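You operate a simulated robot arm through the tools that you are given. There is no shell and no other tool. Be economical: measure what you need, move in short steps, check, and stop when the job is done.

You run a simulated two-armed robot. Do the job below in one go: nothing can be reset, and whatever is moved stays where it is left.

TASK
Meter the pine block and file it under its figure.
Fine: stand the yellow meter on it and hold it while pressing READ; the meter goes back in its holder. Set down upright: yellow meter.

The check looks at the end state, three seconds after you hand in, the way a careful person would. Anything else that was tipped, shoved, dropped, spilled or broken makes it a failure.

THE ROBOT
Two 7-joint arms with two-finger parallel grippers on one trunk, on a base that drives. Base frame: it is fixed to the floor where the robot stands at the start and does not move with it; the origin is under the middle of the robot, x ahead of it, y to its left, z up. Units: cm, rad, N and s.
The left shoulder is at the start at [6.6, 17.3, 120.7], the right one opposite. With the tool pointing down near the work surface each hand reaches from about 10 to 38 cm from the robot's upright axis, wherever it stands, measured 20 degrees to its own side. Places, roughly: grey compartment [70, -30, 90]; orange compartment [70, -20, 90]; purple compartment [70, -50, 90]; teal compartment [70, -40, 90]. Payload 3.6 kg a hand.
The tool frame of a hand sits at the grasp point between the pads (the TCP): z along the fingers, y along the line on which they close. The tips reach 3 cm beyond it. Largest opening 11 cm; finger width 2, thickness 1; the body of the gripper, 4.8 by 11.2 cm, starts 5.5 cm behind the TCP.
Orientation is told as [roll, pitch, yaw] about the base's x, y, z axes, in that order, counted from this pose: with the fingers straight down and closing along the base's y, the tool's x points along the base's -x, its y along +y and its z along -z.

THE INTERFACE
- The arms move only by the tool move_arm. It takes "left_steps", "right_steps" or both (then of equal length, played together; a hand with none holds still); each is a list that holds one entry, the list of rows, each a list of 7 numbers: the shift along the base's x, y, z in cm, then the turn, a rotation vector about the base's x, y, z in rad, then the opening, from 0 (shut) to 1 (fully open). In form: [[[tx, ty, tz, ax, ay, az, gripper], ...]]. A call has 1 to 8 rows; each row is the pose to reach, as a shift and turn from the pose commanded when the call began. Rows are played at 5 a second. More than 5 cm and 0.15 rad between two rows, or a gripper value outside its range, and nothing of the call is played. Where a pose cannot be reached the arm comes as near as it can. A force on the tool above 40 N (or 10 N above the force at the start of the call, whichever is more), or a blocked arm, ends the call early, and 0.2 s more pass. Each finger travels about 15.3 cm/s and halts on what it meets, pressing with about 30 N; the grip force reading is that of the motor and also rises with nothing between the fingers. The clock runs only during rows and for 0.2 s after the last one: add rows that repeat a pose to give the fingers time. The reply holds the time, the measured pose of the TCP, the force on the tool along the base axes, the opening and the grip force, in the units named above and with some noise, with the torque about the TCP (base axes, N m) and any sound that the robot's microphone picked up.
- Cameras (640 x 400 px; columns grow to the right, rows downward): "scene" is now at [15.43, -3.29, 138.75]; the picture's right is [-0.36, -0.93, -0.00], its down [-0.48, 0.18, -0.86] and it looks along [0.80, -0.31, -0.51] (base axes); focal length 214 px, centre (320, 200). "left" rides on the left gripper at [7.2, -1.7, -10.3] in its tool frame; the picture's right is [0.23, 0.97, 0.00], its down [-0.76, 0.18, -0.62] and it looks along [-0.61, 0.14, 0.78] (tool axes); focal length 222 px, centre (320, 200). "right" rides on the right gripper at [7.2, 1.7, -10.3] in its tool frame; the picture's right is [-0.23, 0.97, 0.00], its down [-0.76, -0.18, -0.62] and it looks along [-0.61, -0.14, 0.78] (tool axes); focal length 222 px, centre (320, 200). There is no depth. A picture from a camera that has moved, and an enlarged one, comes with that camera's place and axes in the base frame and with its lens.
- grab_frame(camera): a new picture of that camera. The clock stands still meanwhile.
- move_column(by): slides the trunk up (or, below 0, down) by that many cm; the arms and the scene camera ride with it, the base frame stays. It gives what a move gives, with no picture.
- drive_base(legs): drives the robot by 1 to 6 legs, each [ahead, left, turn to the left] in cm, cm and rad, along the robot's own axes; the way and the turn of a leg run together, so that a leg with both is an arc; at most 150 cm and 3.142 rad a leg. The arms and the cameras ride along, it lands a little off, and it stops where it bumps. It gives what a move gives.
- turn_head(pan, tilt): turns the head with the scene camera to pan (to the left, within 1.501 rad either way) and tilt (down, from -0.506 to 1.204), counted from straight ahead of the robot. It gives what a move gives.
- close_up(camera, box): a new picture of the part [left, top, right, bottom] of that camera's present view, enlarged. The clock stands still meanwhile.
- hand_in(): hands the job in; it is judged then, once.

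Work in short steps. Places have to be worked out from the pictures, the camera data and where the tool is seen: move nearer, look again, correct. Check each grasp and each placing, and mend what went wrong. You have 120 turns and 108 pictures in all, those below and enlarged ones among them. Open the grippers and draw the arms clear of the work before you hand the job in, unless the task says otherwise; then end with one line.

The tools are called after "Request:" by a JSON object that holds its "fn" and its "kwargs". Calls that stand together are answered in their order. move_arm: Moves the arms, as the interface text tells. Its arguments: {"type":"object","properties":{"left_steps":{"type":"array"},"right_steps":{"type":"array"}},"required":[]} The other tools are called the same way: move_column (by) slides the trunk up or down; drive_base (legs) drives the base; turn_head (pan, tilt) turns the head that bears the scene camera; grab_frame (camera) takes a picture; close_up (camera, box) takes an enlarged picture of a part of a camera's view; hand_in () hands the job in.

At the start:

```text
t: 0.0
left_tcp_pos: [40.76, -6.16, 132.65]
left_ee_rot: [0.0, 0.001, 0.002]
left_contact_force: [0.2, -1.2, 0.8]
left_torque: [-0.05, 0.03, -0.01]
left_finger_gap: 11.01
left_finger_force: 0.0
right_tcp_pos: [35.27, -45.07, 123.05]
right_ee_rot: [-0.002, -0.004, 0.001]
right_contact_force: [-0.3, 0.4, -0.1]
right_torque: [-0.01, -0.02, 0.02]
right_finger_gap: 11.03
right_finger_force: 0.1
trunk travel left (down, up): [-32.3, 44.0]
robot x, y, heading: [0.04, -0.3, 0.001]
head pan, tilt: [-0.365, 0.539]
```

scene: 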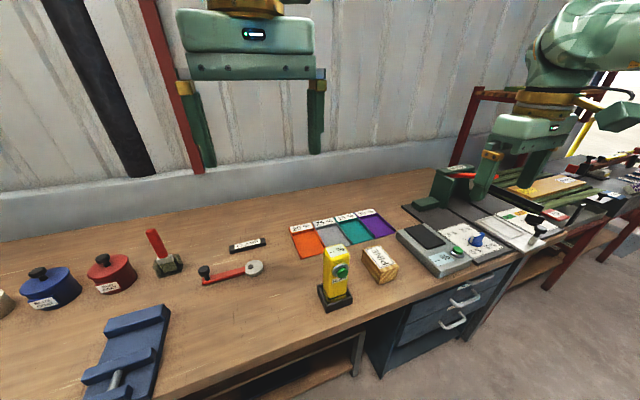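
right: 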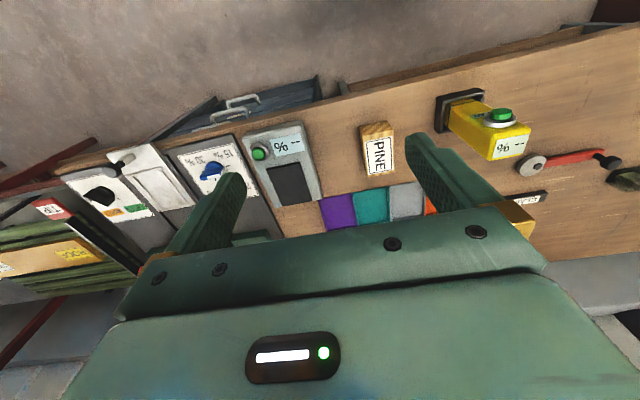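
left: 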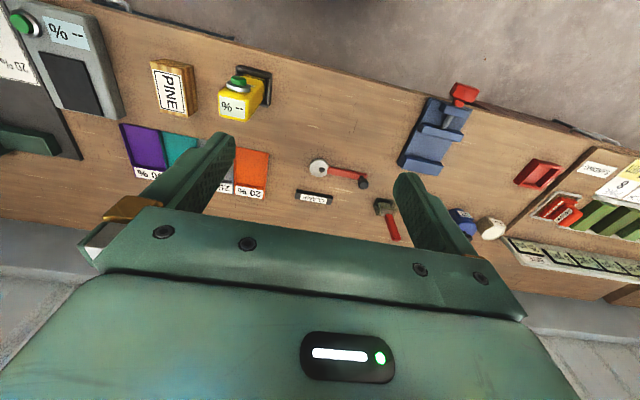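

I start with enlarged views of the meter, the pine block and the compartments.

Request:
{"fn": "close_up", "kwargs": {"camera": "scene", "box": [270, 200, 430, 320]}}

Request:
{"fn": "close_up", "kwargs": {"camera": "scene", "box": [380, 160, 560, 280]}}

Request:
{"fn": "close_up", "kwargs": {"camera": "right", "box": [220, 80, 560, 260]}}

```text
3.33 times, centred on (350, 260) of scene
camera zoom: at [15.43, -3.29, 138.75], right [-0.36, -0.93, 0.0], down [-0.48, 0.18, -0.86], along [0.8, -0.31, -0.51], focal length 715 px, centre (220, 0)
```

zoom: 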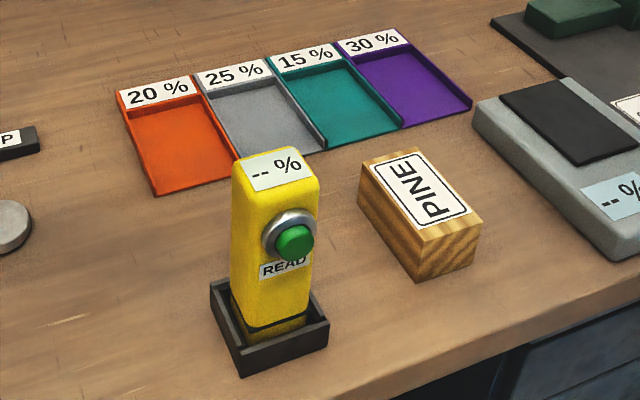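

```text
3.33 times, centred on (470, 220) of scene
camera zoom: at [15.43, -3.29, 138.75], right [-0.36, -0.93, 0.0], down [-0.48, 0.18, -0.86], along [0.8, -0.31, -0.51], focal length 715 px, centre (-180, 133)
```

zoom: 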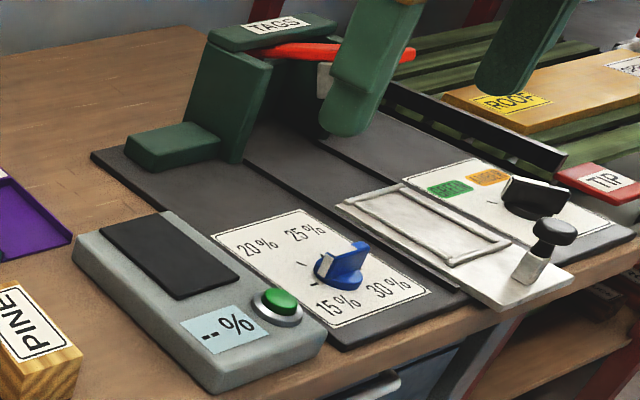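

```text
1.88 times, centred on (390, 170) of right
camera zoom: at [27.71, -43.31, 133.35], right [0.23, 0.97, 0.0], down [0.76, -0.18, 0.63], along [0.61, -0.14, -0.78], focal length 418 px, centre (188, 256)
```

zoom: 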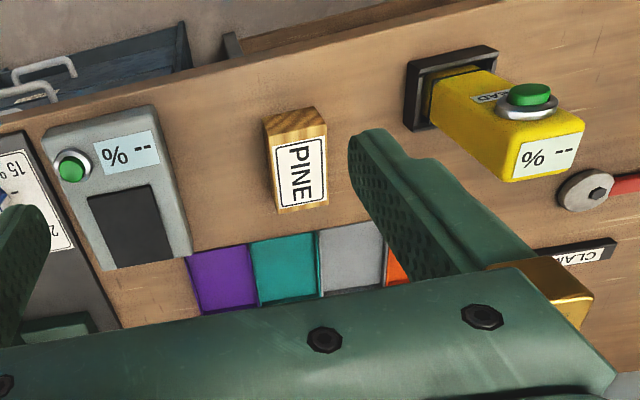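

By crossing the scene and right-camera rays, the pine block top comes out near (51,-36,92.6). The meter top is near (47.5,-20,104) and its READ button near (44,-20,100.5), facing the robot. I look down to see where the table edge is before driving.

Request:
{"fn": "turn_head", "kwargs": {"pan": -0.5, "tilt": 1.1}}

Request:
{"fn": "grab_frame", "kwargs": {"camera": "scene"}}

```text
t: 1.0
left_tcp_pos: [40.86, -6.14, 132.6]
left_ee_rot: [0.001, 0.0, -0.001]
left_contact_force: [-0.3, 0.1, 0.1]
left_torque: [-0.01, 0.0, 0.04]
left_finger_gap: 11.0
left_finger_force: 0.2
right_tcp_pos: [35.22, -44.97, 123.03]
right_ee_rot: [0.0, -0.005, -0.001]
right_contact_force: [0.2, -0.6, -0.9]
right_torque: [0.01, -0.02, 0.04]
right_finger_gap: 11.02
right_finger_force: 0.1
trunk travel left (down, up): [-32.3, 44.0]
robot x, y, heading: [0.02, -0.03, 0.003]
head pan, tilt: [-0.499, 1.1]
```

```text
101 pictures are left
camera scene: at [12.57, -3.11, 134.35], right [-0.48, -0.88, 0.0], down [-0.78, 0.43, -0.45], along [0.4, -0.22, -0.89], focal length 214 px, centre (320, 200)
```

scene: 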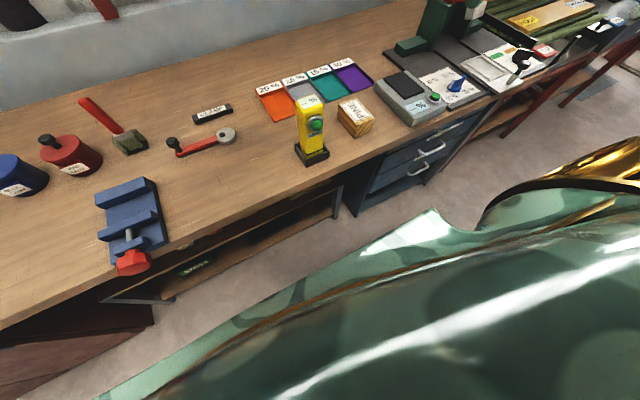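

The table edge lies at about x=34–36, and there is a gap before the robot body. I drive sideways so I'm in front of the meter and block, and a little ahead, with the arms well above the table.

Request:
{"fn": "drive_base", "kwargs": {"legs": [[0, -28, 0], [8, 0, 0]]}}

Request:
{"fn": "turn_head", "kwargs": {"pan": 0, "tilt": 1.0}}

Request:
{"fn": "grab_frame", "kwargs": {"camera": "scene"}}

Request:
{"fn": "grab_frame", "kwargs": {"camera": "right"}}

```text
t: 3.6
left_tcp_pos: [48.85, -34.51, 132.39]
left_ee_rot: [0.0, 0.002, 0.001]
left_contact_force: [0.2, 0.4, -0.4]
left_torque: [-0.01, 0.04, 0.01]
left_finger_gap: 11.01
left_finger_force: 0.1
right_tcp_pos: [43.27, -73.29, 122.99]
right_ee_rot: [-0.003, -0.002, -0.003]
right_contact_force: [1.0, -0.4, 0.4]
right_torque: [-0.02, 0.08, 0.01]
right_finger_gap: 11.01
right_finger_force: 0.0
trunk travel left (down, up): [-32.3, 44.0]
robot x, y, heading: [7.81, -28.27, 0.002]
head pan, tilt: [-0.499, 1.1]
```

```text
t: 4.5
left_tcp_pos: [48.75, -34.43, 132.63]
left_ee_rot: [0.0, 0.001, 0.001]
left_contact_force: [-0.4, 1.0, 0.0]
left_torque: [-0.02, -0.02, 0.01]
left_finger_gap: 11.02
left_finger_force: 0.0
right_tcp_pos: [43.21, -73.31, 123.08]
right_ee_rot: [-0.003, -0.005, 0.0]
right_contact_force: [0.0, -0.2, 0.2]
right_torque: [-0.01, -0.01, 0.0]
right_finger_gap: 11.0
right_finger_force: 0.1
trunk travel left (down, up): [-32.3, 44.0]
robot x, y, heading: [7.82, -28.6, -0.002]
head pan, tilt: [0.0, 1.0]
```

```text
100 pictures are left
camera scene: at [21.94, -28.36, 135.01], right [0.0, -1.0, 0.0], down [-0.84, 0.0, -0.54], along [0.54, 0.0, -0.84], focal length 214 px, centre (320, 200)
```

scene: 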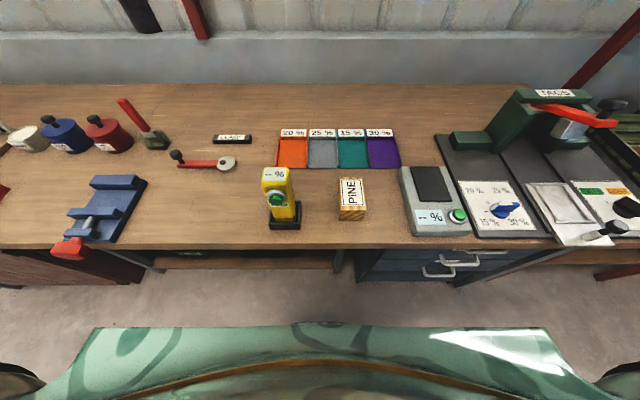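

```text
99 pictures are left
camera right: at [35.67, -71.59, 133.35], right [0.23, 0.97, 0.0], down [0.76, -0.18, 0.63], along [0.61, -0.14, -0.78], focal length 222 px, centre (320, 200)
```

right: 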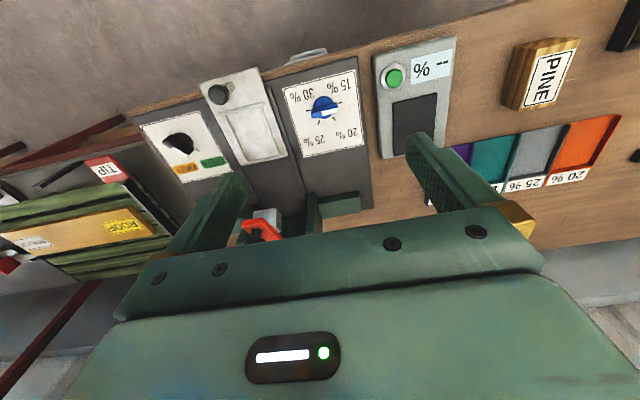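

The robot front is at about x≈24, the drawer handles at ≈36 and the table edge at ≈39. I can safely advance about 8 cm more.

Request:
{"fn": "drive_base", "kwargs": {"legs": [[8, 0, 0]]}}

Request:
{"fn": "grab_frame", "kwargs": {"camera": "scene"}}

Request:
{"fn": "grab_frame", "kwargs": {"camera": "left"}}

```text
t: 5.6
left_tcp_pos: [56.79, -34.5, 132.52]
left_ee_rot: [0.002, 0.002, 0.0]
left_contact_force: [-0.4, -0.9, 0.0]
left_torque: [0.01, 0.02, 0.01]
left_finger_gap: 10.99
left_finger_force: 0.1
right_tcp_pos: [51.13, -73.35, 123.11]
right_ee_rot: [-0.002, -0.004, -0.003]
right_contact_force: [-0.2, 0.2, -0.3]
right_torque: [0.04, 0.04, 0.01]
right_finger_gap: 10.99
right_finger_force: 0.3
trunk travel left (down, up): [-32.3, 44.0]
robot x, y, heading: [15.8, -28.17, -0.002]
head pan, tilt: [0.0, 1.0]
```

```text
98 pictures are left
camera scene: at [30.03, -28.38, 134.99], right [0.0, -1.0, 0.0], down [-0.84, 0.0, -0.54], along [0.54, 0.0, -0.84], focal length 214 px, centre (320, 200)
```

scene: 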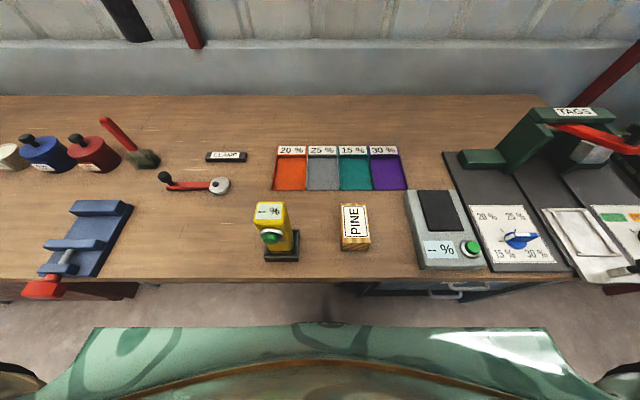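

```text
97 pictures are left
camera left: at [49.6, -36.14, 142.83], right [-0.23, 0.97, 0.0], down [0.76, 0.18, 0.62], along [0.61, 0.14, -0.78], focal length 222 px, centre (320, 200)
```

left: 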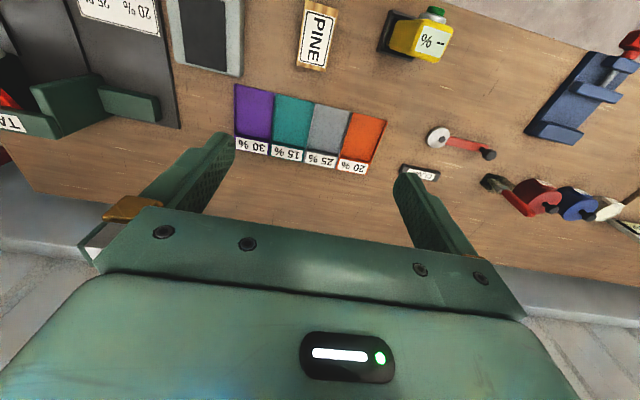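

Next I enlarge the meter and block region for accurate measurement.

Request:
{"fn": "close_up", "kwargs": {"camera": "scene", "box": [240, 190, 400, 290]}}

Request:
{"fn": "close_up", "kwargs": {"camera": "left", "box": [280, 0, 480, 125]}}

```text
4.00 times, centred on (320, 240) of scene
camera zoom: at [30.03, -28.38, 134.99], right [0.0, -1.0, 0.0], down [-0.84, 0.0, -0.54], along [0.54, 0.0, -0.84], focal length 858 px, centre (320, 40)
```

zoom: 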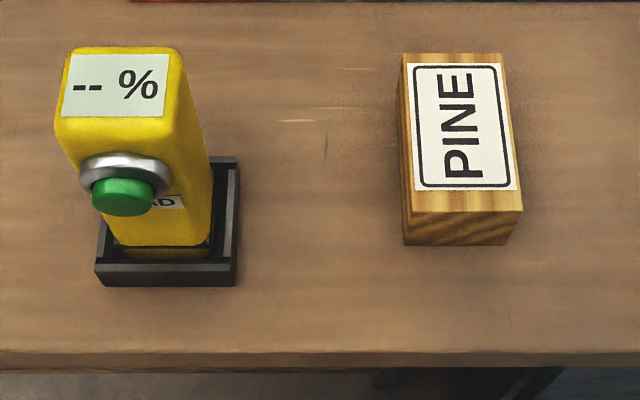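

```text
3.20 times, centred on (380, 62) of left
camera zoom: at [49.6, -36.14, 142.83], right [-0.23, 0.97, 0.0], down [0.76, 0.18, 0.62], along [0.61, 0.14, -0.78], focal length 711 px, centre (128, 640)
```

zoom: 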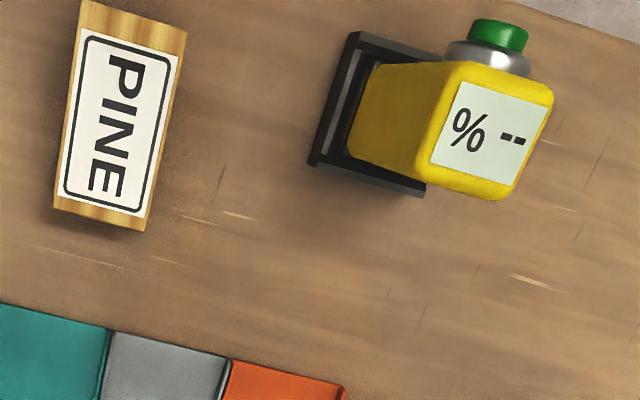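

The block spans x 46.6–56.3 and y −33 to −39, on a table at z≈87.5. The meter is centred at about (47.4,−20.2), 4.8 wide, with its top at z≈104. I bring the left hand above the meter.

Request:
{"fn": "move_arm", "kwargs": {"left_steps": [[[-2.3, 3.6, -3, 0, 0, 0, 1], [-4.6, 7.2, -6, 0, 0, 0, 1], [-7, 10.8, -9, 0, 0, 0, 1], [-9.3, 14.35, -12, 0, 0, 0, 1], [-9.3, 14.35, -16, 0, 0, 0, 1], [-9.3, 14.35, -16, 0, 0, 0, 1]]]}}

Request:
{"fn": "grab_frame", "kwargs": {"camera": "left"}}

Request:
{"fn": "grab_frame", "kwargs": {"camera": "scene"}}

```text
refused: row 1 steps farther than a row can; nothing moved
```

```text
94 pictures are left
camera left: at [49.6, -36.14, 142.83], right [-0.23, 0.97, 0.0], down [0.76, 0.18, 0.62], along [0.61, 0.14, -0.78], focal length 222 px, centre (320, 200)
```

left: 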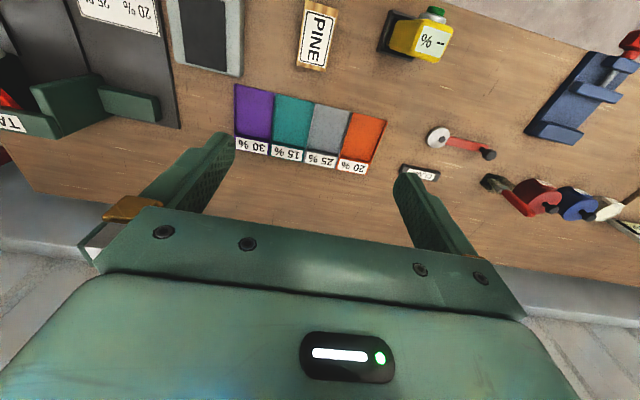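

```text
93 pictures are left
camera scene: at [30.03, -28.38, 134.99], right [0.0, -1.0, 0.0], down [-0.84, 0.0, -0.54], along [0.54, 0.0, -0.84], focal length 214 px, centre (320, 200)
```

scene: 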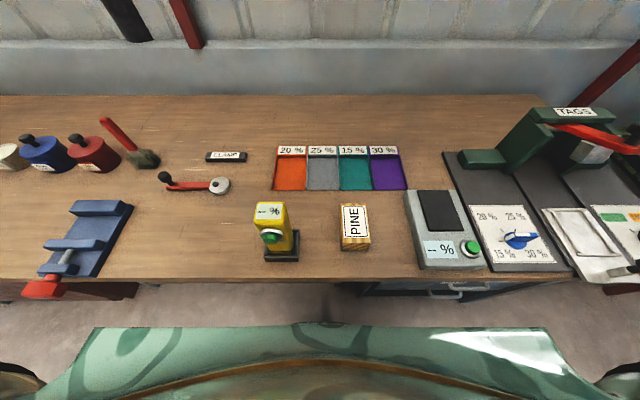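

The step was a little too long (the 5 cm limit is a 3D distance), so I repeat it with smaller rows.

Request:
{"fn": "move_arm", "kwargs": {"left_steps": [[[-1.9, 2.9, -2.4, 0, 0, 0, 1], [-3.8, 5.8, -4.8, 0, 0, 0, 1], [-5.7, 8.7, -7.2, 0, 0, 0, 1], [-7.5, 11.6, -9.6, 0, 0, 0, 1], [-9.3, 14.35, -12, 0, 0, 0, 1], [-9.3, 14.35, -16, 0, 0, 0, 1], [-9.3, 14.35, -16, 0, 0, 0, 1]]]}}

Request:
{"fn": "grab_frame", "kwargs": {"camera": "left"}}

Request:
{"fn": "grab_frame", "kwargs": {"camera": "scene"}}

```text
t: 7.2
left_tcp_pos: [47.47, -20.39, 116.4]
left_ee_rot: [-0.001, 0.001, -0.001]
left_contact_force: [0.1, -1.0, 0.3]
left_torque: [-0.03, -0.02, 0.01]
left_finger_gap: 10.99
left_finger_force: 0.0
right_tcp_pos: [50.91, -73.35, 123.06]
right_ee_rot: [0.0, -0.005, -0.003]
right_contact_force: [0.5, -0.6, -0.9]
right_torque: [-0.03, -0.01, -0.01]
right_finger_gap: 11.0
right_finger_force: 0.1
trunk travel left (down, up): [-32.3, 44.0]
robot x, y, heading: [15.82, -28.31, 0.001]
head pan, tilt: [0.0, 1.0]
```

```text
92 pictures are left
camera left: at [40.16, -22.13, 126.83], right [-0.23, 0.97, 0.0], down [0.76, 0.18, 0.62], along [0.61, 0.14, -0.78], focal length 222 px, centre (320, 200)
```

left: 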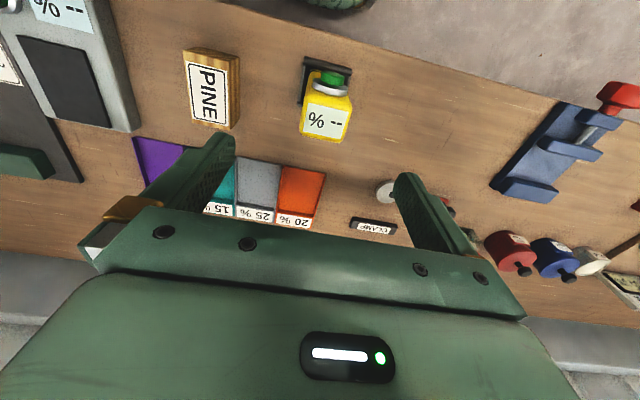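

```text
91 pictures are left
camera scene: at [29.77, -28.35, 135.02], right [0.0, -1.0, 0.0], down [-0.84, 0.0, -0.54], along [0.54, 0.0, -0.84], focal length 214 px, centre (320, 200)
```

scene: 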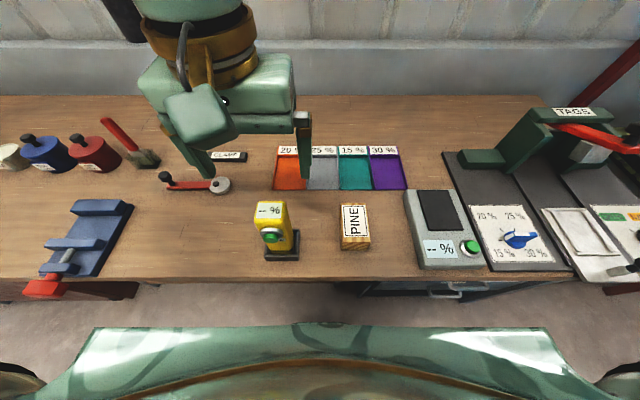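

The left camera confirms the meter top at about (47.6,−20.0). I descend to TCP z=100, staying open.

Request:
{"fn": "move_arm", "kwargs": {"left_steps": [[[0, 0.3, -4, 0, 0, 0, 1], [0, 0.3, -8, 0, 0, 0, 1], [0, 0.3, -12, 0, 0, 0, 1], [0, 0.3, -14.5, 0, 0, 0, 1], [0, 0.3, -16.3, 0, 0, 0, 1], [0, 0.3, -16.3, 0, 0, 0, 1]]]}}

Request:
{"fn": "grab_frame", "kwargs": {"camera": "left"}}

Request:
{"fn": "close_up", "kwargs": {"camera": "scene", "box": [190, 150, 370, 290]}}

```text
t: 8.6
left_tcp_pos: [47.63, -20.07, 100.04]
left_ee_rot: [0.001, 0.001, 0.002]
left_contact_force: [-0.4, -0.1, 0.3]
left_torque: [-0.02, 0.02, -0.02]
left_finger_gap: 11.01
left_finger_force: 0.1
right_tcp_pos: [50.97, -73.3, 123.08]
right_ee_rot: [-0.001, -0.004, -0.003]
right_contact_force: [0.3, -0.1, 0.9]
right_torque: [-0.01, -0.01, -0.01]
right_finger_gap: 11.02
right_finger_force: 0.1
trunk travel left (down, up): [-32.3, 44.0]
robot x, y, heading: [16.07, -28.81, 0.001]
head pan, tilt: [0.0, 1.0]
```

```text
90 pictures are left
camera left: at [40.39, -21.67, 110.42], right [-0.23, 0.97, 0.0], down [0.76, 0.18, 0.62], along [0.61, 0.14, -0.78], focal length 222 px, centre (320, 200)
```

left: 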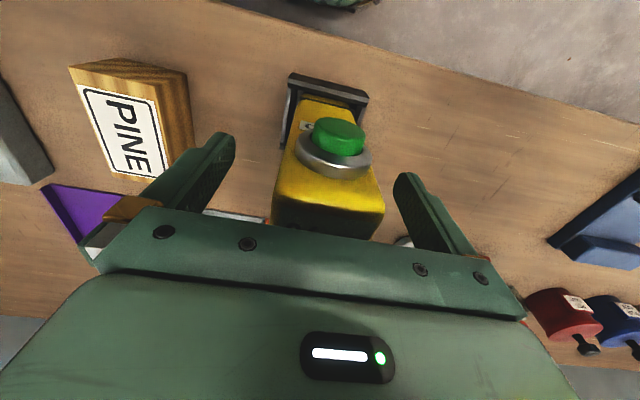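

```text
2.86 times, centred on (280, 220) of scene
camera zoom: at [29.83, -28.36, 135.01], right [0.0, -1.0, 0.0], down [-0.84, 0.0, -0.54], along [0.54, 0.0, -0.84], focal length 613 px, centre (434, 143)
```

zoom: 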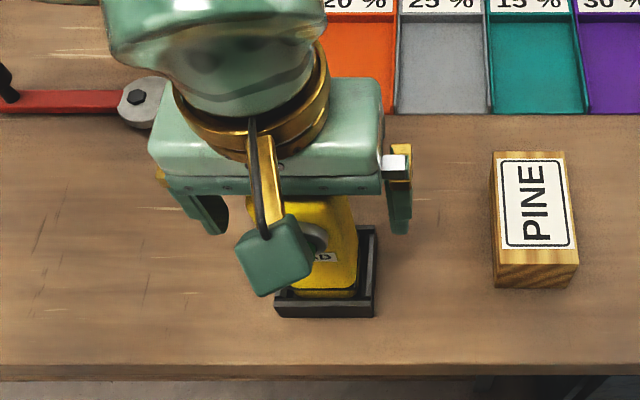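

The hand straddles the meter symmetrically, so I close the grip.

Request:
{"fn": "move_arm", "kwargs": {"left_steps": [[[0, 0, 0, 0, 0, 0, 0.6], [0, 0, 0, 0, 0, 0, 0.45], [0, 0, 0, 0, 0, 0, 0.3], [0, 0, 0, 0, 0, 0, 0.3], [0, 0, 0, 0, 0, 0, 0.3]]]}}

Request:
{"fn": "grab_frame", "kwargs": {"camera": "left"}}

```text
t: 9.8
left_tcp_pos: [47.58, -19.88, 100.05]
left_ee_rot: [0.001, 0.0, -0.001]
left_contact_force: [-0.2, -0.4, -0.4]
left_torque: [-0.04, -0.03, -0.03]
left_finger_gap: 5.19
left_finger_force: 29.6
right_tcp_pos: [50.98, -73.41, 123.02]
right_ee_rot: [-0.002, -0.005, -0.003]
right_contact_force: [-0.9, -0.2, -0.2]
right_torque: [-0.02, 0.01, -0.03]
right_finger_gap: 11.04
right_finger_force: 0.1
trunk travel left (down, up): [-32.3, 44.0]
robot x, y, heading: [15.83, -28.06, -0.0]
head pan, tilt: [0.0, 1.0]
```

```text
88 pictures are left
camera left: at [40.42, -21.67, 110.44], right [-0.23, 0.97, 0.0], down [0.76, 0.18, 0.62], along [0.61, 0.14, -0.78], focal length 222 px, centre (320, 200)
```

left: 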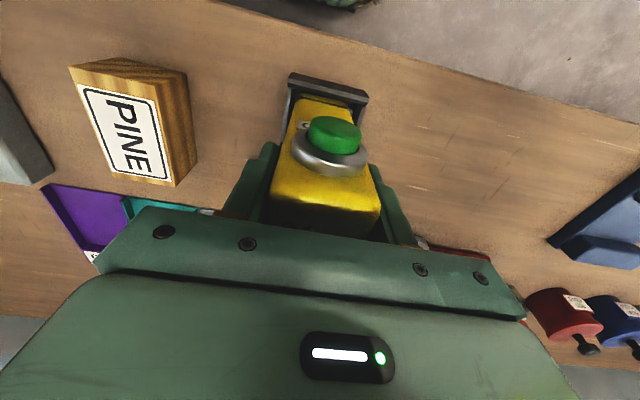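

Gripped (gap 5.2 cm, 30 N). Lift straight up and check.

Request:
{"fn": "move_arm", "kwargs": {"left_steps": [[[0, 0, 1, 0, 0, 0, 0.3], [0, 0, 3, 0, 0, 0, 0.3], [0, 0, 6, 0, 0, 0, 0.3], [0, 0, 9, 0, 0, 0, 0.3], [0, 0, 10, 0, 0, 0, 0.3], [0, 0, 10, 0, 0, 0, 0.3]]]}}

Request:
{"fn": "grab_frame", "kwargs": {"camera": "scene"}}

Request:
{"fn": "grab_frame", "kwargs": {"camera": "left"}}

```text
t: 11.2
left_tcp_pos: [47.15, -19.66, 110.44]
left_ee_rot: [0.001, 0.0, 0.0]
left_contact_force: [0.7, -0.2, -2.4]
left_torque: [0.01, 0.02, 0.0]
left_finger_gap: 5.19
left_finger_force: 30.6
right_tcp_pos: [50.88, -73.28, 123.16]
right_ee_rot: [-0.001, -0.005, -0.004]
right_contact_force: [-0.1, 0.0, 0.6]
right_torque: [-0.01, 0.04, 0.02]
right_finger_gap: 11.0
right_finger_force: 0.1
trunk travel left (down, up): [-32.3, 44.0]
robot x, y, heading: [15.5, -28.2, -0.001]
head pan, tilt: [0.0, 1.0]
```

```text
87 pictures are left
camera scene: at [29.86, -28.35, 135.01], right [0.0, -1.0, 0.0], down [-0.84, 0.0, -0.54], along [0.54, 0.0, -0.84], focal length 214 px, centre (320, 200)
```

scene: 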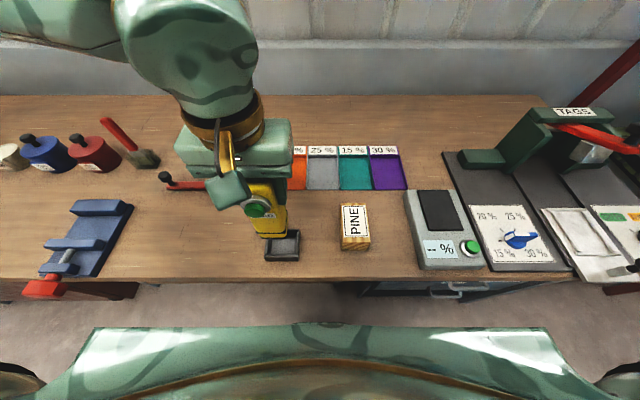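

```text
86 pictures are left
camera left: at [40.12, -21.32, 120.72], right [-0.23, 0.97, 0.0], down [0.76, 0.18, 0.62], along [0.61, 0.14, -0.78], focal length 222 px, centre (320, 200)
```

left: 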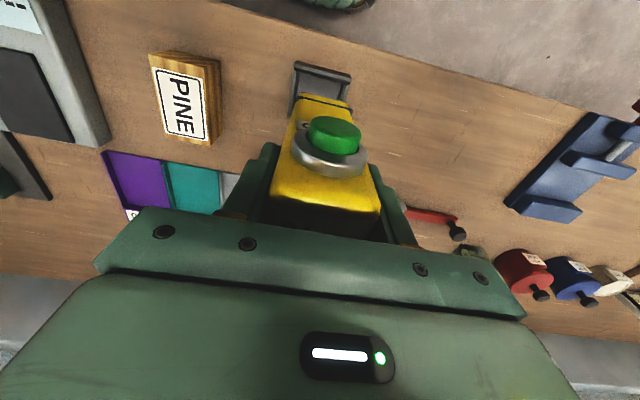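

Lifted cleanly. I carry it over the block centre (dx +3.5, dy −16), still about 5 cm above.

Request:
{"fn": "move_arm", "kwargs": {"left_steps": [[[0.8, -3.8, 0, 0, 0, 0, 0.3], [1.6, -7.6, 0, 0, 0, 0, 0.3], [2.4, -11.4, 0, 0, 0, 0, 0.3], [3.2, -14.5, 0, 0, 0, 0, 0.3], [3.5, -16, 0, 0, 0, 0, 0.3], [3.5, -16, -2, 0, 0, 0, 0.3], [3.5, -16, -3, 0, 0, 0, 0.3], [3.5, -16, -3, 0, 0, 0, 0.3]]]}}

Request:
{"fn": "grab_frame", "kwargs": {"camera": "scene"}}

Request:
{"fn": "grab_frame", "kwargs": {"camera": "left"}}

Request:
{"fn": "close_up", "kwargs": {"camera": "scene", "box": [240, 150, 420, 290]}}

Request:
{"fn": "grab_frame", "kwargs": {"camera": "right"}}

```text
t: 13.0
left_tcp_pos: [50.83, -35.85, 107.3]
left_ee_rot: [0.0, 0.0, -0.002]
left_contact_force: [-0.3, -0.5, -1.8]
left_torque: [-0.05, 0.04, -0.01]
left_finger_gap: 5.2
left_finger_force: 30.2
right_tcp_pos: [50.96, -73.39, 123.06]
right_ee_rot: [-0.001, -0.005, -0.004]
right_contact_force: [1.4, 0.2, -0.1]
right_torque: [-0.04, -0.02, 0.03]
right_finger_gap: 11.02
right_finger_force: 0.1
trunk travel left (down, up): [-32.3, 44.0]
robot x, y, heading: [15.83, -28.23, -0.0]
head pan, tilt: [0.0, 1.0]
```

```text
85 pictures are left
camera scene: at [29.87, -28.37, 135.01], right [0.0, -1.0, 0.0], down [-0.84, 0.0, -0.54], along [0.54, 0.0, -0.84], focal length 214 px, centre (320, 200)
```

scene: 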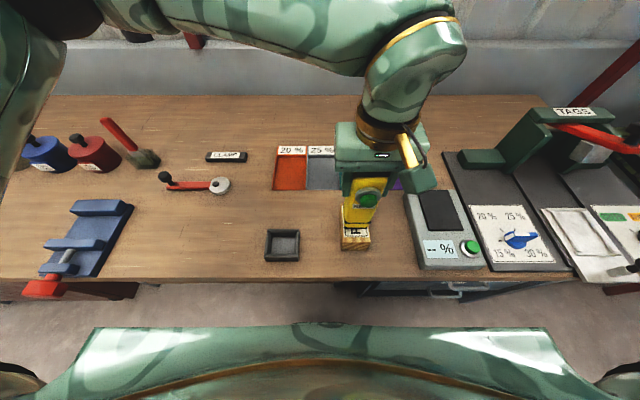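

```text
84 pictures are left
camera left: at [43.61, -37.58, 117.61], right [-0.23, 0.97, 0.0], down [0.76, 0.18, 0.62], along [0.61, 0.14, -0.78], focal length 222 px, centre (320, 200)
```

left: 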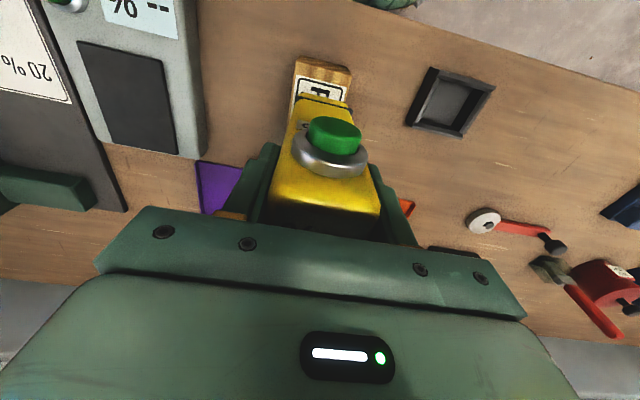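

```text
2.86 times, centred on (330, 220) of scene
camera zoom: at [29.87, -28.37, 135.01], right [0.0, -1.0, 0.0], down [-0.84, 0.0, -0.54], along [0.54, 0.0, -0.84], focal length 613 px, centre (291, 143)
```

zoom: 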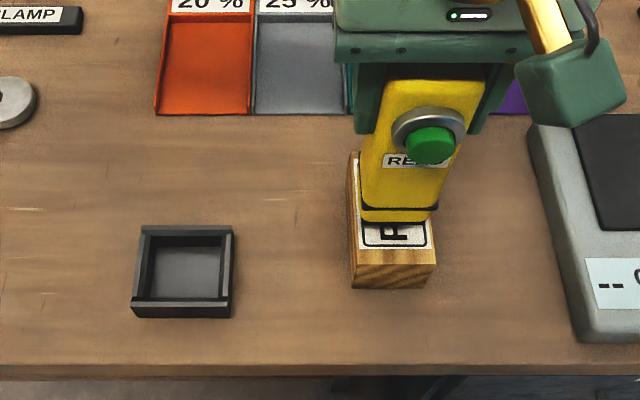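

```text
82 pictures are left
camera right: at [43.54, -71.62, 133.34], right [0.23, 0.97, 0.0], down [0.76, -0.18, 0.63], along [0.61, -0.15, -0.78], focal length 222 px, centre (320, 200)
```

right: 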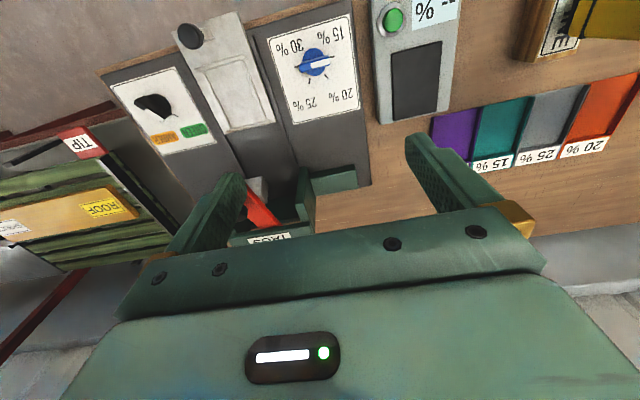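

The meter is centred over the block. I lower in small steps until the force shows contact.

Request:
{"fn": "move_arm", "kwargs": {"left_steps": [[[0, 0, -1.0, 0, 0, 0, 0.3], [0, 0, -1.6, 0, 0, 0, 0.3], [0, 0, -2.0, 0, 0, 0, 0.3], [0, 0, -2.0, 0, 0, 0, 0.3]]]}}

Request:
{"fn": "close_up", "kwargs": {"camera": "scene", "box": [300, 170, 420, 270]}}

```text
t: 14.0
left_tcp_pos: [50.98, -35.89, 105.19]
left_ee_rot: [0.003, 0.0, 0.0]
left_contact_force: [-0.1, 0.3, -2.1]
left_torque: [0.03, -0.01, -0.01]
left_finger_gap: 5.17
left_finger_force: 29.9
right_tcp_pos: [50.99, -73.3, 123.15]
right_ee_rot: [-0.002, -0.006, -0.001]
right_contact_force: [0.1, -0.2, -0.4]
right_torque: [0.0, 0.01, 0.0]
right_finger_gap: 11.0
right_finger_force: 0.1
trunk travel left (down, up): [-32.3, 44.0]
robot x, y, heading: [15.65, -28.18, -0.002]
head pan, tilt: [0.0, 1.0]
```

```text
4.00 times, centred on (360, 220) of scene
camera zoom: at [29.86, -28.37, 135.01], right [0.0, -1.0, 0.0], down [-0.84, 0.0, -0.54], along [0.54, 0.0, -0.84], focal length 858 px, centre (160, 120)
```

zoom: 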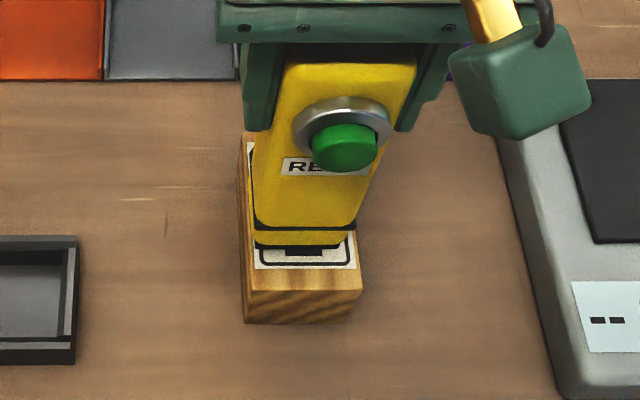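

Close to the top now; I take finer steps to contact.

Request:
{"fn": "move_arm", "kwargs": {"left_steps": [[[0, 0, -0.3, 0, 0, 0, 0.3], [0, 0, -0.6, 0, 0, 0, 0.3], [0, 0, -0.6, 0, 0, 0, 0.3]]]}}

Request:
{"fn": "move_arm", "kwargs": {"left_steps": [[[0, 0, -0.15, 0, 0, 0, 0.3], [0, 0, -0.3, 0, 0, 0, 0.3], [0, 0, -0.3, 0, 0, 0, 0.3]]]}}

Request:
{"fn": "close_up", "kwargs": {"camera": "scene", "box": [300, 170, 420, 270]}}

```text
t: 14.8
left_tcp_pos: [50.54, -35.78, 104.75]
left_ee_rot: [-0.001, -0.002, -0.001]
left_contact_force: [3.3, 2.6, 23.9]
left_torque: [0.4, -0.1, -0.03]
left_finger_gap: 5.21
left_finger_force: 29.9
right_tcp_pos: [50.82, -73.32, 123.14]
right_ee_rot: [-0.003, -0.004, -0.004]
right_contact_force: [-0.2, -0.7, -0.5]
right_torque: [-0.04, -0.04, 0.01]
right_finger_gap: 10.98
right_finger_force: 0.0
trunk travel left (down, up): [-32.3, 44.0]
robot x, y, heading: [16.2, -28.29, -0.0]
head pan, tilt: [0.0, 1.0]
```

```text
t: 15.6
left_tcp_pos: [50.67, -35.77, 104.41]
left_ee_rot: [0.0, -0.002, -0.002]
left_contact_force: [-0.1, -3.4, 24.2]
left_torque: [-0.42, 0.14, -0.07]
left_finger_gap: 5.18
left_finger_force: 29.9
right_tcp_pos: [50.85, -73.38, 123.16]
right_ee_rot: [-0.003, -0.006, -0.004]
right_contact_force: [0.2, -0.1, 0.3]
right_torque: [0.0, 0.02, -0.03]
right_finger_gap: 10.98
right_finger_force: 0.1
trunk travel left (down, up): [-32.3, 44.0]
robot x, y, heading: [15.79, -27.85, 0.002]
head pan, tilt: [0.0, 1.0]
```

```text
4.00 times, centred on (360, 220) of scene
camera zoom: at [29.69, -28.4, 135.03], right [0.0, -1.0, 0.0], down [-0.84, 0.0, -0.54], along [0.54, 0.0, -0.84], focal length 858 px, centre (160, 120)
```

zoom: 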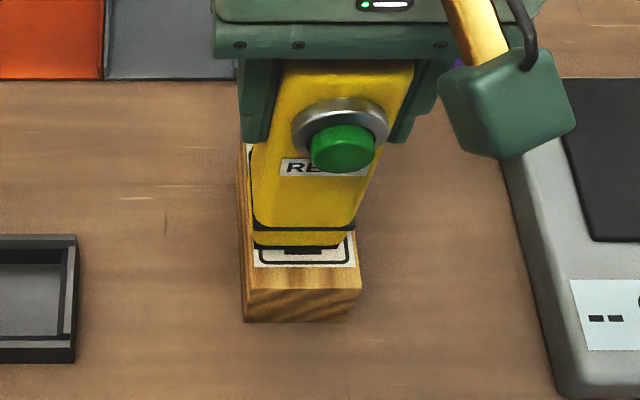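

Firm contact: 24 N on the block. READ faces −x at about (47.0,−35.9,104.8). I'll press it with the closed right fingers pointing to +y, pushing forward from in front, so first I rotate and bring the right hand in from the right.

Request:
{"fn": "move_arm", "kwargs": {"right_steps": [[[-1.2, 2.2, -1.5, 0.14, 0, 0, 0.8], [-2.4, 4.4, -3, 0.28, 0, 0, 0.6], [-3.6, 6.6, -4.5, 0.42, 0, 0, 0.4], [-4.8, 8.8, -6, 0.56, 0, 0, 0.2], [-6, 11, -7.5, 0.7, 0, 0, 0], [-7.2, 13.2, -9, 0.84, 0, 0, 0], [-8.4, 15.4, -10.5, 0.98, 0, 0, 0], [-9.5, 17, -12, 1.12, 0, 0, 0]]]}}

Request:
{"fn": "grab_frame", "kwargs": {"camera": "scene"}}

```text
t: 17.4
left_tcp_pos: [50.8, -35.74, 104.28]
left_ee_rot: [0.002, 0.001, 0.0]
left_contact_force: [-0.7, 0.1, 2.0]
left_torque: [-0.08, 0.07, -0.03]
left_finger_gap: 5.17
left_finger_force: 30.2
right_tcp_pos: [42.67, -55.25, 110.73]
right_ee_rot: [1.12, 0.014, -0.007]
right_contact_force: [2.5, 0.7, 2.9]
right_torque: [-0.22, 0.0, 0.11]
right_finger_gap: 0.0
right_finger_force: 29.8
right hand out of reach, approached as far as the arm can: row 1, 2, 3, 4, 5, 6, 7, 8
trunk travel left (down, up): [-32.3, 44.0]
robot x, y, heading: [16.01, -28.24, -0.0]
head pan, tilt: [0.0, 1.0]
```

```text
79 pictures are left
camera scene: at [30.0, -28.45, 134.99], right [0.0, -1.0, 0.0], down [-0.84, 0.0, -0.54], along [0.54, 0.0, -0.84], focal length 214 px, centre (320, 200)
```

scene: 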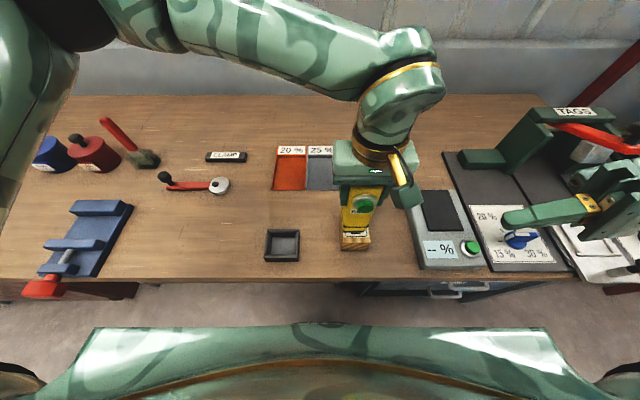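

The right hand is nearly where asked. I roll it further toward horizontal and bring it to y≈−46 in front of the meter plane, then check.

Request:
{"fn": "move_arm", "kwargs": {"right_steps": [[[0, 2.5, -1.5, 0.1, 0, 0, 0], [0, 5, -3, 0.2, 0, 0, 0], [0, 7.5, -4.5, 0.3, 0, 0, 0], [0, 9, -5.5, 0.3, 0, 0, 0], [0, 9, -5.5, 0.3, 0, 0, 0]]]}}

Request:
{"fn": "grab_frame", "kwargs": {"camera": "scene"}}

Request:
{"fn": "grab_frame", "kwargs": {"camera": "right"}}

```text
t: 18.6
left_tcp_pos: [50.7, -35.88, 104.3]
left_ee_rot: [0.0, -0.001, 0.0]
left_contact_force: [-0.6, 0.4, -1.4]
left_torque: [0.02, -0.01, 0.01]
left_finger_gap: 5.18
left_finger_force: 29.5
right_tcp_pos: [40.56, -46.81, 106.73]
right_ee_rot: [1.415, 0.002, -0.009]
right_contact_force: [-0.5, 0.4, -0.1]
right_torque: [0.0, -0.01, -0.02]
right_finger_gap: 0.0
right_finger_force: 29.8
right hand out of reach, approached as far as the arm can: row 3, 4, 5
trunk travel left (down, up): [-32.3, 44.0]
robot x, y, heading: [15.97, -28.16, 0.002]
head pan, tilt: [0.0, 1.0]
```

```text
78 pictures are left
camera scene: at [29.81, -28.39, 135.01], right [0.0, -1.0, 0.0], down [-0.84, 0.0, -0.54], along [0.54, 0.0, -0.84], focal length 214 px, centre (320, 200)
```

scene: 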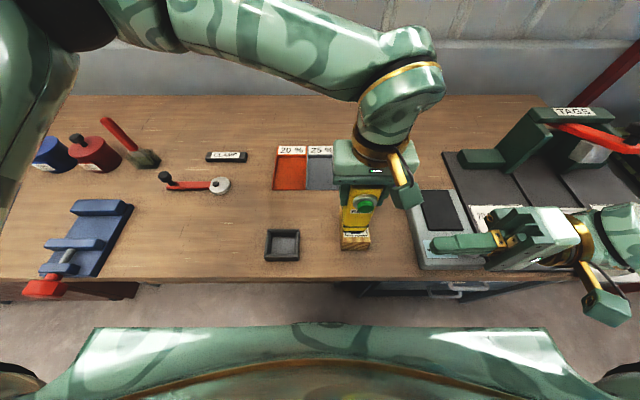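

```text
77 pictures are left
camera right: at [33.05, -56.77, 110.03], right [0.23, 0.15, 0.96], down [0.76, -0.65, -0.08], along [0.61, 0.75, -0.26], focal length 222 px, centre (320, 200)
```

right: 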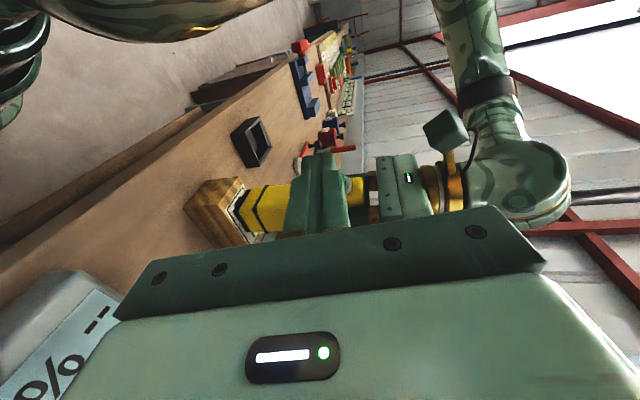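

Reachable. I slide in front of the button (y −37.5, x 42), still clear of it, then check.

Request:
{"fn": "move_arm", "kwargs": {"right_steps": [[[0.2, 3, -0.3, 0, 0, 0, 0], [0.4, 6, -0.65, 0, 0, 0, 0], [0.5, 8, -0.65, 0, 0, 0, 0], [0.5, 9.8, -0.65, 0, 0, 0, 0], [0.5, 9.8, -0.65, 0, 0, 0, 0], [0.5, 9.8, -0.65, 0, 0, 0, 0]]]}}

Request:
{"fn": "close_up", "kwargs": {"camera": "scene", "box": [300, 130, 480, 270]}}

Request:
{"fn": "grab_frame", "kwargs": {"camera": "left"}}

```text
t: 20.0
left_tcp_pos: [50.78, -35.83, 104.36]
left_ee_rot: [-0.002, -0.001, 0.0]
left_contact_force: [0.1, -0.1, -3.2]
left_torque: [0.01, -0.01, -0.04]
left_finger_gap: 5.16
left_finger_force: 30.1
right_tcp_pos: [40.54, -46.13, 106.91]
right_ee_rot: [1.412, 0.003, -0.008]
right_contact_force: [-1.1, 0.0, 0.3]
right_torque: [-0.02, 0.0, 0.02]
right_finger_gap: 0.02
right_finger_force: 30.1
right hand out of reach, approached as far as the arm can: row 1, 2, 3, 4, 5, 6
trunk travel left (down, up): [-32.3, 44.0]
robot x, y, heading: [15.65, -28.05, -0.005]
head pan, tilt: [0.0, 1.0]
```

```text
2.86 times, centred on (390, 200) of scene
camera zoom: at [29.86, -28.38, 135.01], right [0.0, -1.0, 0.0], down [-0.84, 0.0, -0.54], along [0.54, 0.0, -0.84], focal length 613 px, centre (120, 200)
```

zoom: 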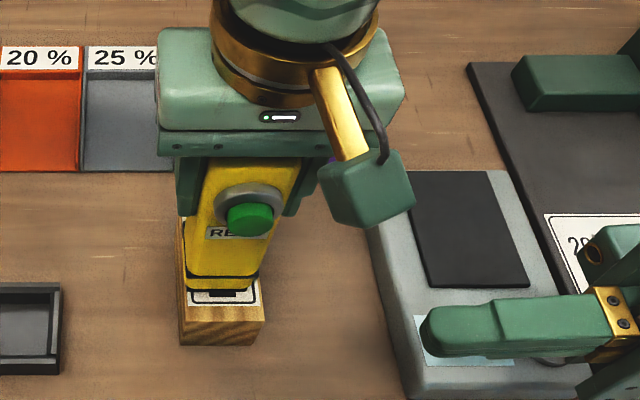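

```text
75 pictures are left
camera left: at [43.62, -37.48, 114.7], right [-0.23, 0.97, 0.0], down [0.76, 0.18, 0.62], along [0.61, 0.14, -0.78], focal length 222 px, centre (320, 200)
```

left: 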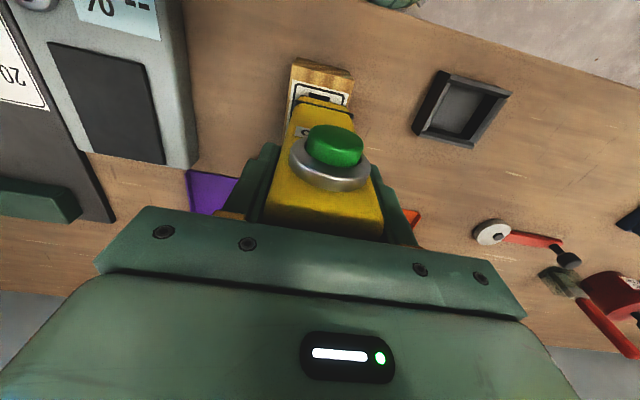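

The right hand cannot come closer in this pose; it's folding too near its own shoulder. Instead I'll turn the meter so READ faces right (−y), which the right hand can press from the side. I back the right hand off, then lift the meter slightly and yaw it +90°.

Request:
{"fn": "move_arm", "kwargs": {"right_steps": [[[0, -4, 0, 0, 0, 0, 0], [0, -8, 0, 0, 0, 0, 0], [0, -12, 0, 0, 0, 0, 0], [0, -16, 1, 0, 0, 0, 0], [0, -20, 1, 0, 0, 0, 0], [0, -22, 1, 0, 0, 0, 0]]]}}

Request:
{"fn": "move_arm", "kwargs": {"left_steps": [[[0, 0, 1, 0, 0, 0, 0.3], [0, 0, 2.5, 0, 0, 0, 0.3], [0, 0, 4, 0, 0, 0.12, 0.3], [0, 0, 4, 0, 0, 0.26, 0.3], [0, 0, 4, 0, 0, 0.4, 0.3], [0, 0, 4, 0, 0, 0.54, 0.3], [0, 0, 4, 0, 0, 0.68, 0.3], [0, 0, 4, 0, 0, 0.8, 0.3]]]}}

Request:
{"fn": "grab_frame", "kwargs": {"camera": "scene"}}

```text
t: 21.4
left_tcp_pos: [50.94, -35.71, 104.31]
left_ee_rot: [0.0, 0.0, 0.0]
left_contact_force: [-0.4, -0.1, -2.5]
left_torque: [0.04, 0.02, 0.01]
left_finger_gap: 5.18
left_finger_force: 30.1
right_tcp_pos: [40.44, -53.21, 106.41]
right_ee_rot: [1.418, 0.002, -0.007]
right_contact_force: [-0.1, 0.1, -0.1]
right_torque: [0.02, -0.01, 0.0]
right_finger_gap: 0.0
right_finger_force: 29.6
right hand out of reach, approached as far as the arm can: row 2, 3, 4, 5, 6
trunk travel left (down, up): [-32.3, 44.0]
robot x, y, heading: [16.14, -28.66, -0.002]
head pan, tilt: [0.0, 1.0]
```

```text
t: 23.2
left_tcp_pos: [50.8, -35.8, 108.27]
left_ee_rot: [-0.001, -0.001, 0.801]
left_contact_force: [0.3, -0.4, -2.5]
left_torque: [0.0, 0.02, 0.02]
left_finger_gap: 5.18
left_finger_force: 30.2
right_tcp_pos: [40.59, -53.15, 106.32]
right_ee_rot: [1.417, 0.001, -0.007]
right_contact_force: [0.1, -0.4, -0.4]
right_torque: [0.01, 0.0, 0.02]
right_finger_gap: 0.01
right_finger_force: 30.4
trunk travel left (down, up): [-32.3, 44.0]
robot x, y, heading: [15.74, -28.33, -0.005]
head pan, tilt: [0.0, 1.0]
```

```text
74 pictures are left
camera scene: at [29.86, -28.38, 135.01], right [0.0, -1.0, 0.0], down [-0.84, 0.0, -0.54], along [0.54, 0.0, -0.84], focal length 214 px, centre (320, 200)
```

scene: 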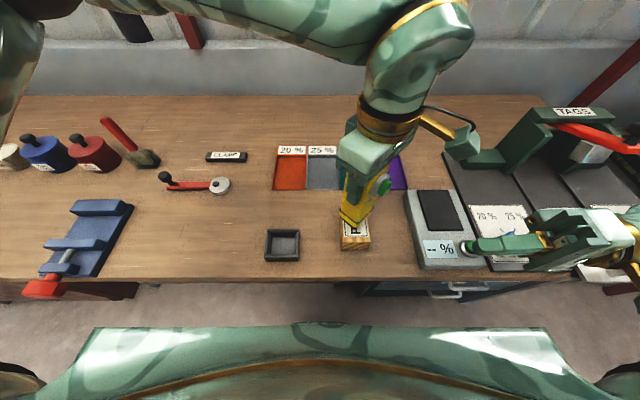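

It turns well. I continue to 90°.

Request:
{"fn": "move_arm", "kwargs": {"left_steps": [[[0, 0, 0, 0, 0, 0.13, 0.3], [0, 0, 0, 0, 0, 0.26, 0.3], [0, 0, 0, 0, 0, 0.39, 0.3], [0, 0, 0, 0, 0, 0.52, 0.3], [0, 0, 0, 0, 0, 0.65, 0.3], [0, 0, 0, 0, 0, 0.77, 0.3], [0, 0, 0, 0, 0, 0.77, 0.3]]]}}

Request:
{"fn": "close_up", "kwargs": {"camera": "scene", "box": [300, 100, 500, 270]}}

```text
t: 24.8
left_tcp_pos: [50.78, -35.75, 108.42]
left_ee_rot: [0.003, 0.0, 1.571]
left_contact_force: [0.3, -0.1, -2.8]
left_torque: [0.01, 0.0, 0.0]
left_finger_gap: 5.17
left_finger_force: 30.2
right_tcp_pos: [40.5, -53.14, 106.31]
right_ee_rot: [1.416, 0.003, -0.008]
right_contact_force: [-0.3, -0.6, -0.6]
right_torque: [-0.02, 0.0, 0.02]
right_finger_gap: 0.01
right_finger_force: 30.1
trunk travel left (down, up): [-32.3, 44.0]
robot x, y, heading: [16.02, -28.12, -0.002]
head pan, tilt: [0.0, 1.0]
```

```text
2.35 times, centred on (400, 185) of scene
camera zoom: at [29.86, -28.37, 135.01], right [0.0, -1.0, 0.0], down [-0.84, 0.0, -0.54], along [0.54, 0.0, -0.84], focal length 505 px, centre (132, 235)
```

zoom: 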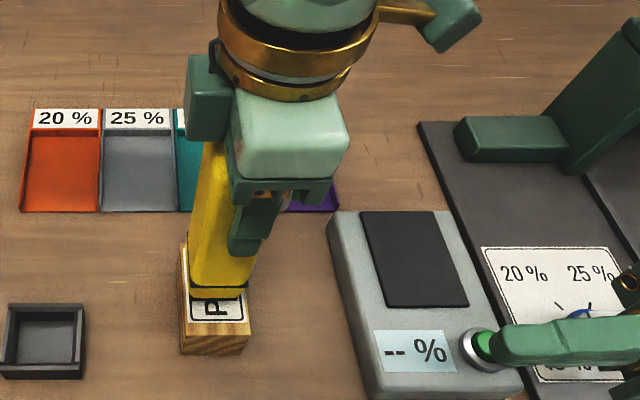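

The meter is turned with READ facing right. I lower it back onto the block.

Request:
{"fn": "move_arm", "kwargs": {"left_steps": [[[0, 0, -1.5, 0, 0, 0, 0.3], [0, 0, -3, 0, 0, 0, 0.3], [0, 0, -3.6, 0, 0, 0, 0.3], [0, 0, -3.9, 0, 0, 0, 0.3], [0, 0, -4.1, 0, 0, 0, 0.3], [0, 0, -4.1, 0, 0, 0, 0.3]]]}}

Request:
{"fn": "close_up", "kwargs": {"camera": "scene", "box": [300, 100, 500, 270]}}

Request:
{"fn": "grab_frame", "kwargs": {"camera": "left"}}

Request:
{"fn": "grab_frame", "kwargs": {"camera": "right"}}

```text
t: 26.2
left_tcp_pos: [50.79, -35.75, 104.23]
left_ee_rot: [-0.001, 0.001, 1.569]
left_contact_force: [1.9, 1.1, 3.2]
left_torque: [0.1, -0.15, -0.01]
left_finger_gap: 5.18
left_finger_force: 30.0
right_tcp_pos: [40.37, -53.15, 106.5]
right_ee_rot: [1.416, 0.002, -0.008]
right_contact_force: [0.2, 0.7, 0.5]
right_torque: [-0.02, -0.02, -0.02]
right_finger_gap: 0.0
right_finger_force: 30.0
trunk travel left (down, up): [-32.3, 44.0]
robot x, y, heading: [16.0, -28.26, -0.005]
head pan, tilt: [0.0, 1.0]
```

```text
2.35 times, centred on (400, 185) of scene
camera zoom: at [29.84, -28.36, 135.02], right [0.0, -1.0, 0.0], down [-0.84, 0.0, -0.54], along [0.54, 0.0, -0.84], focal length 505 px, centre (132, 235)
```

zoom: 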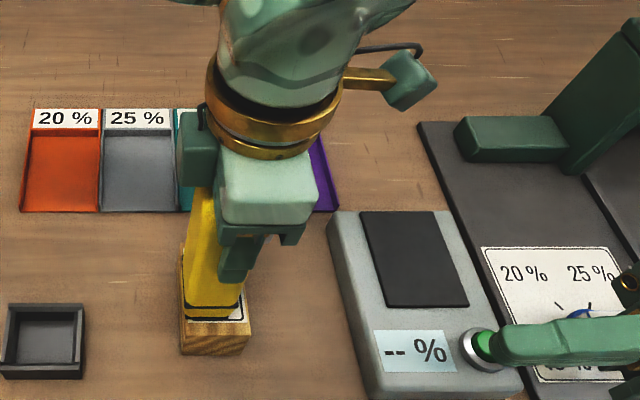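

```text
71 pictures are left
camera left: at [52.5, -42.98, 114.62], right [-0.97, -0.23, 0.0], down [-0.18, 0.76, 0.62], along [-0.14, 0.61, -0.78], focal length 222 px, centre (320, 200)
```

left: 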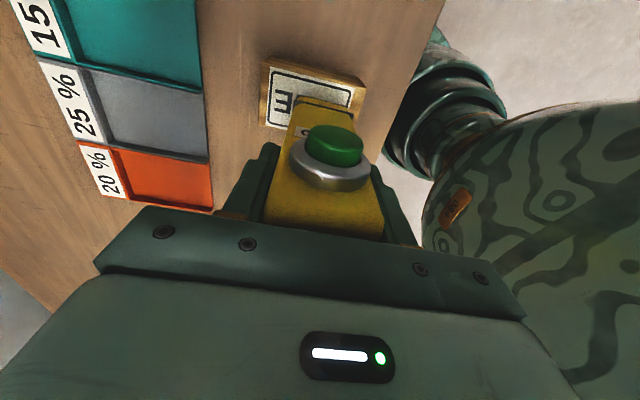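

```text
70 pictures are left
camera right: at [33.07, -63.09, 109.61], right [0.23, 0.15, 0.96], down [0.76, -0.65, -0.08], along [0.61, 0.75, -0.26], focal length 222 px, centre (320, 200)
```

right: 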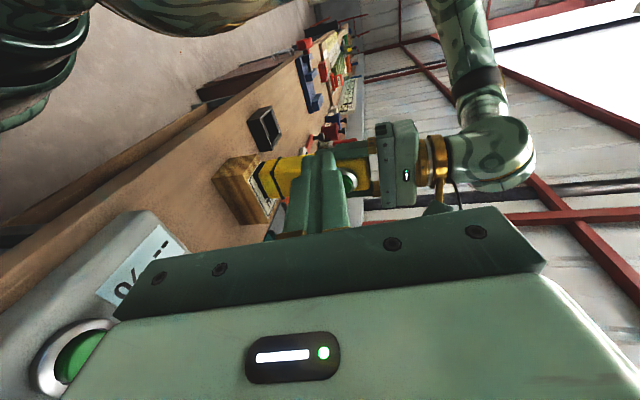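

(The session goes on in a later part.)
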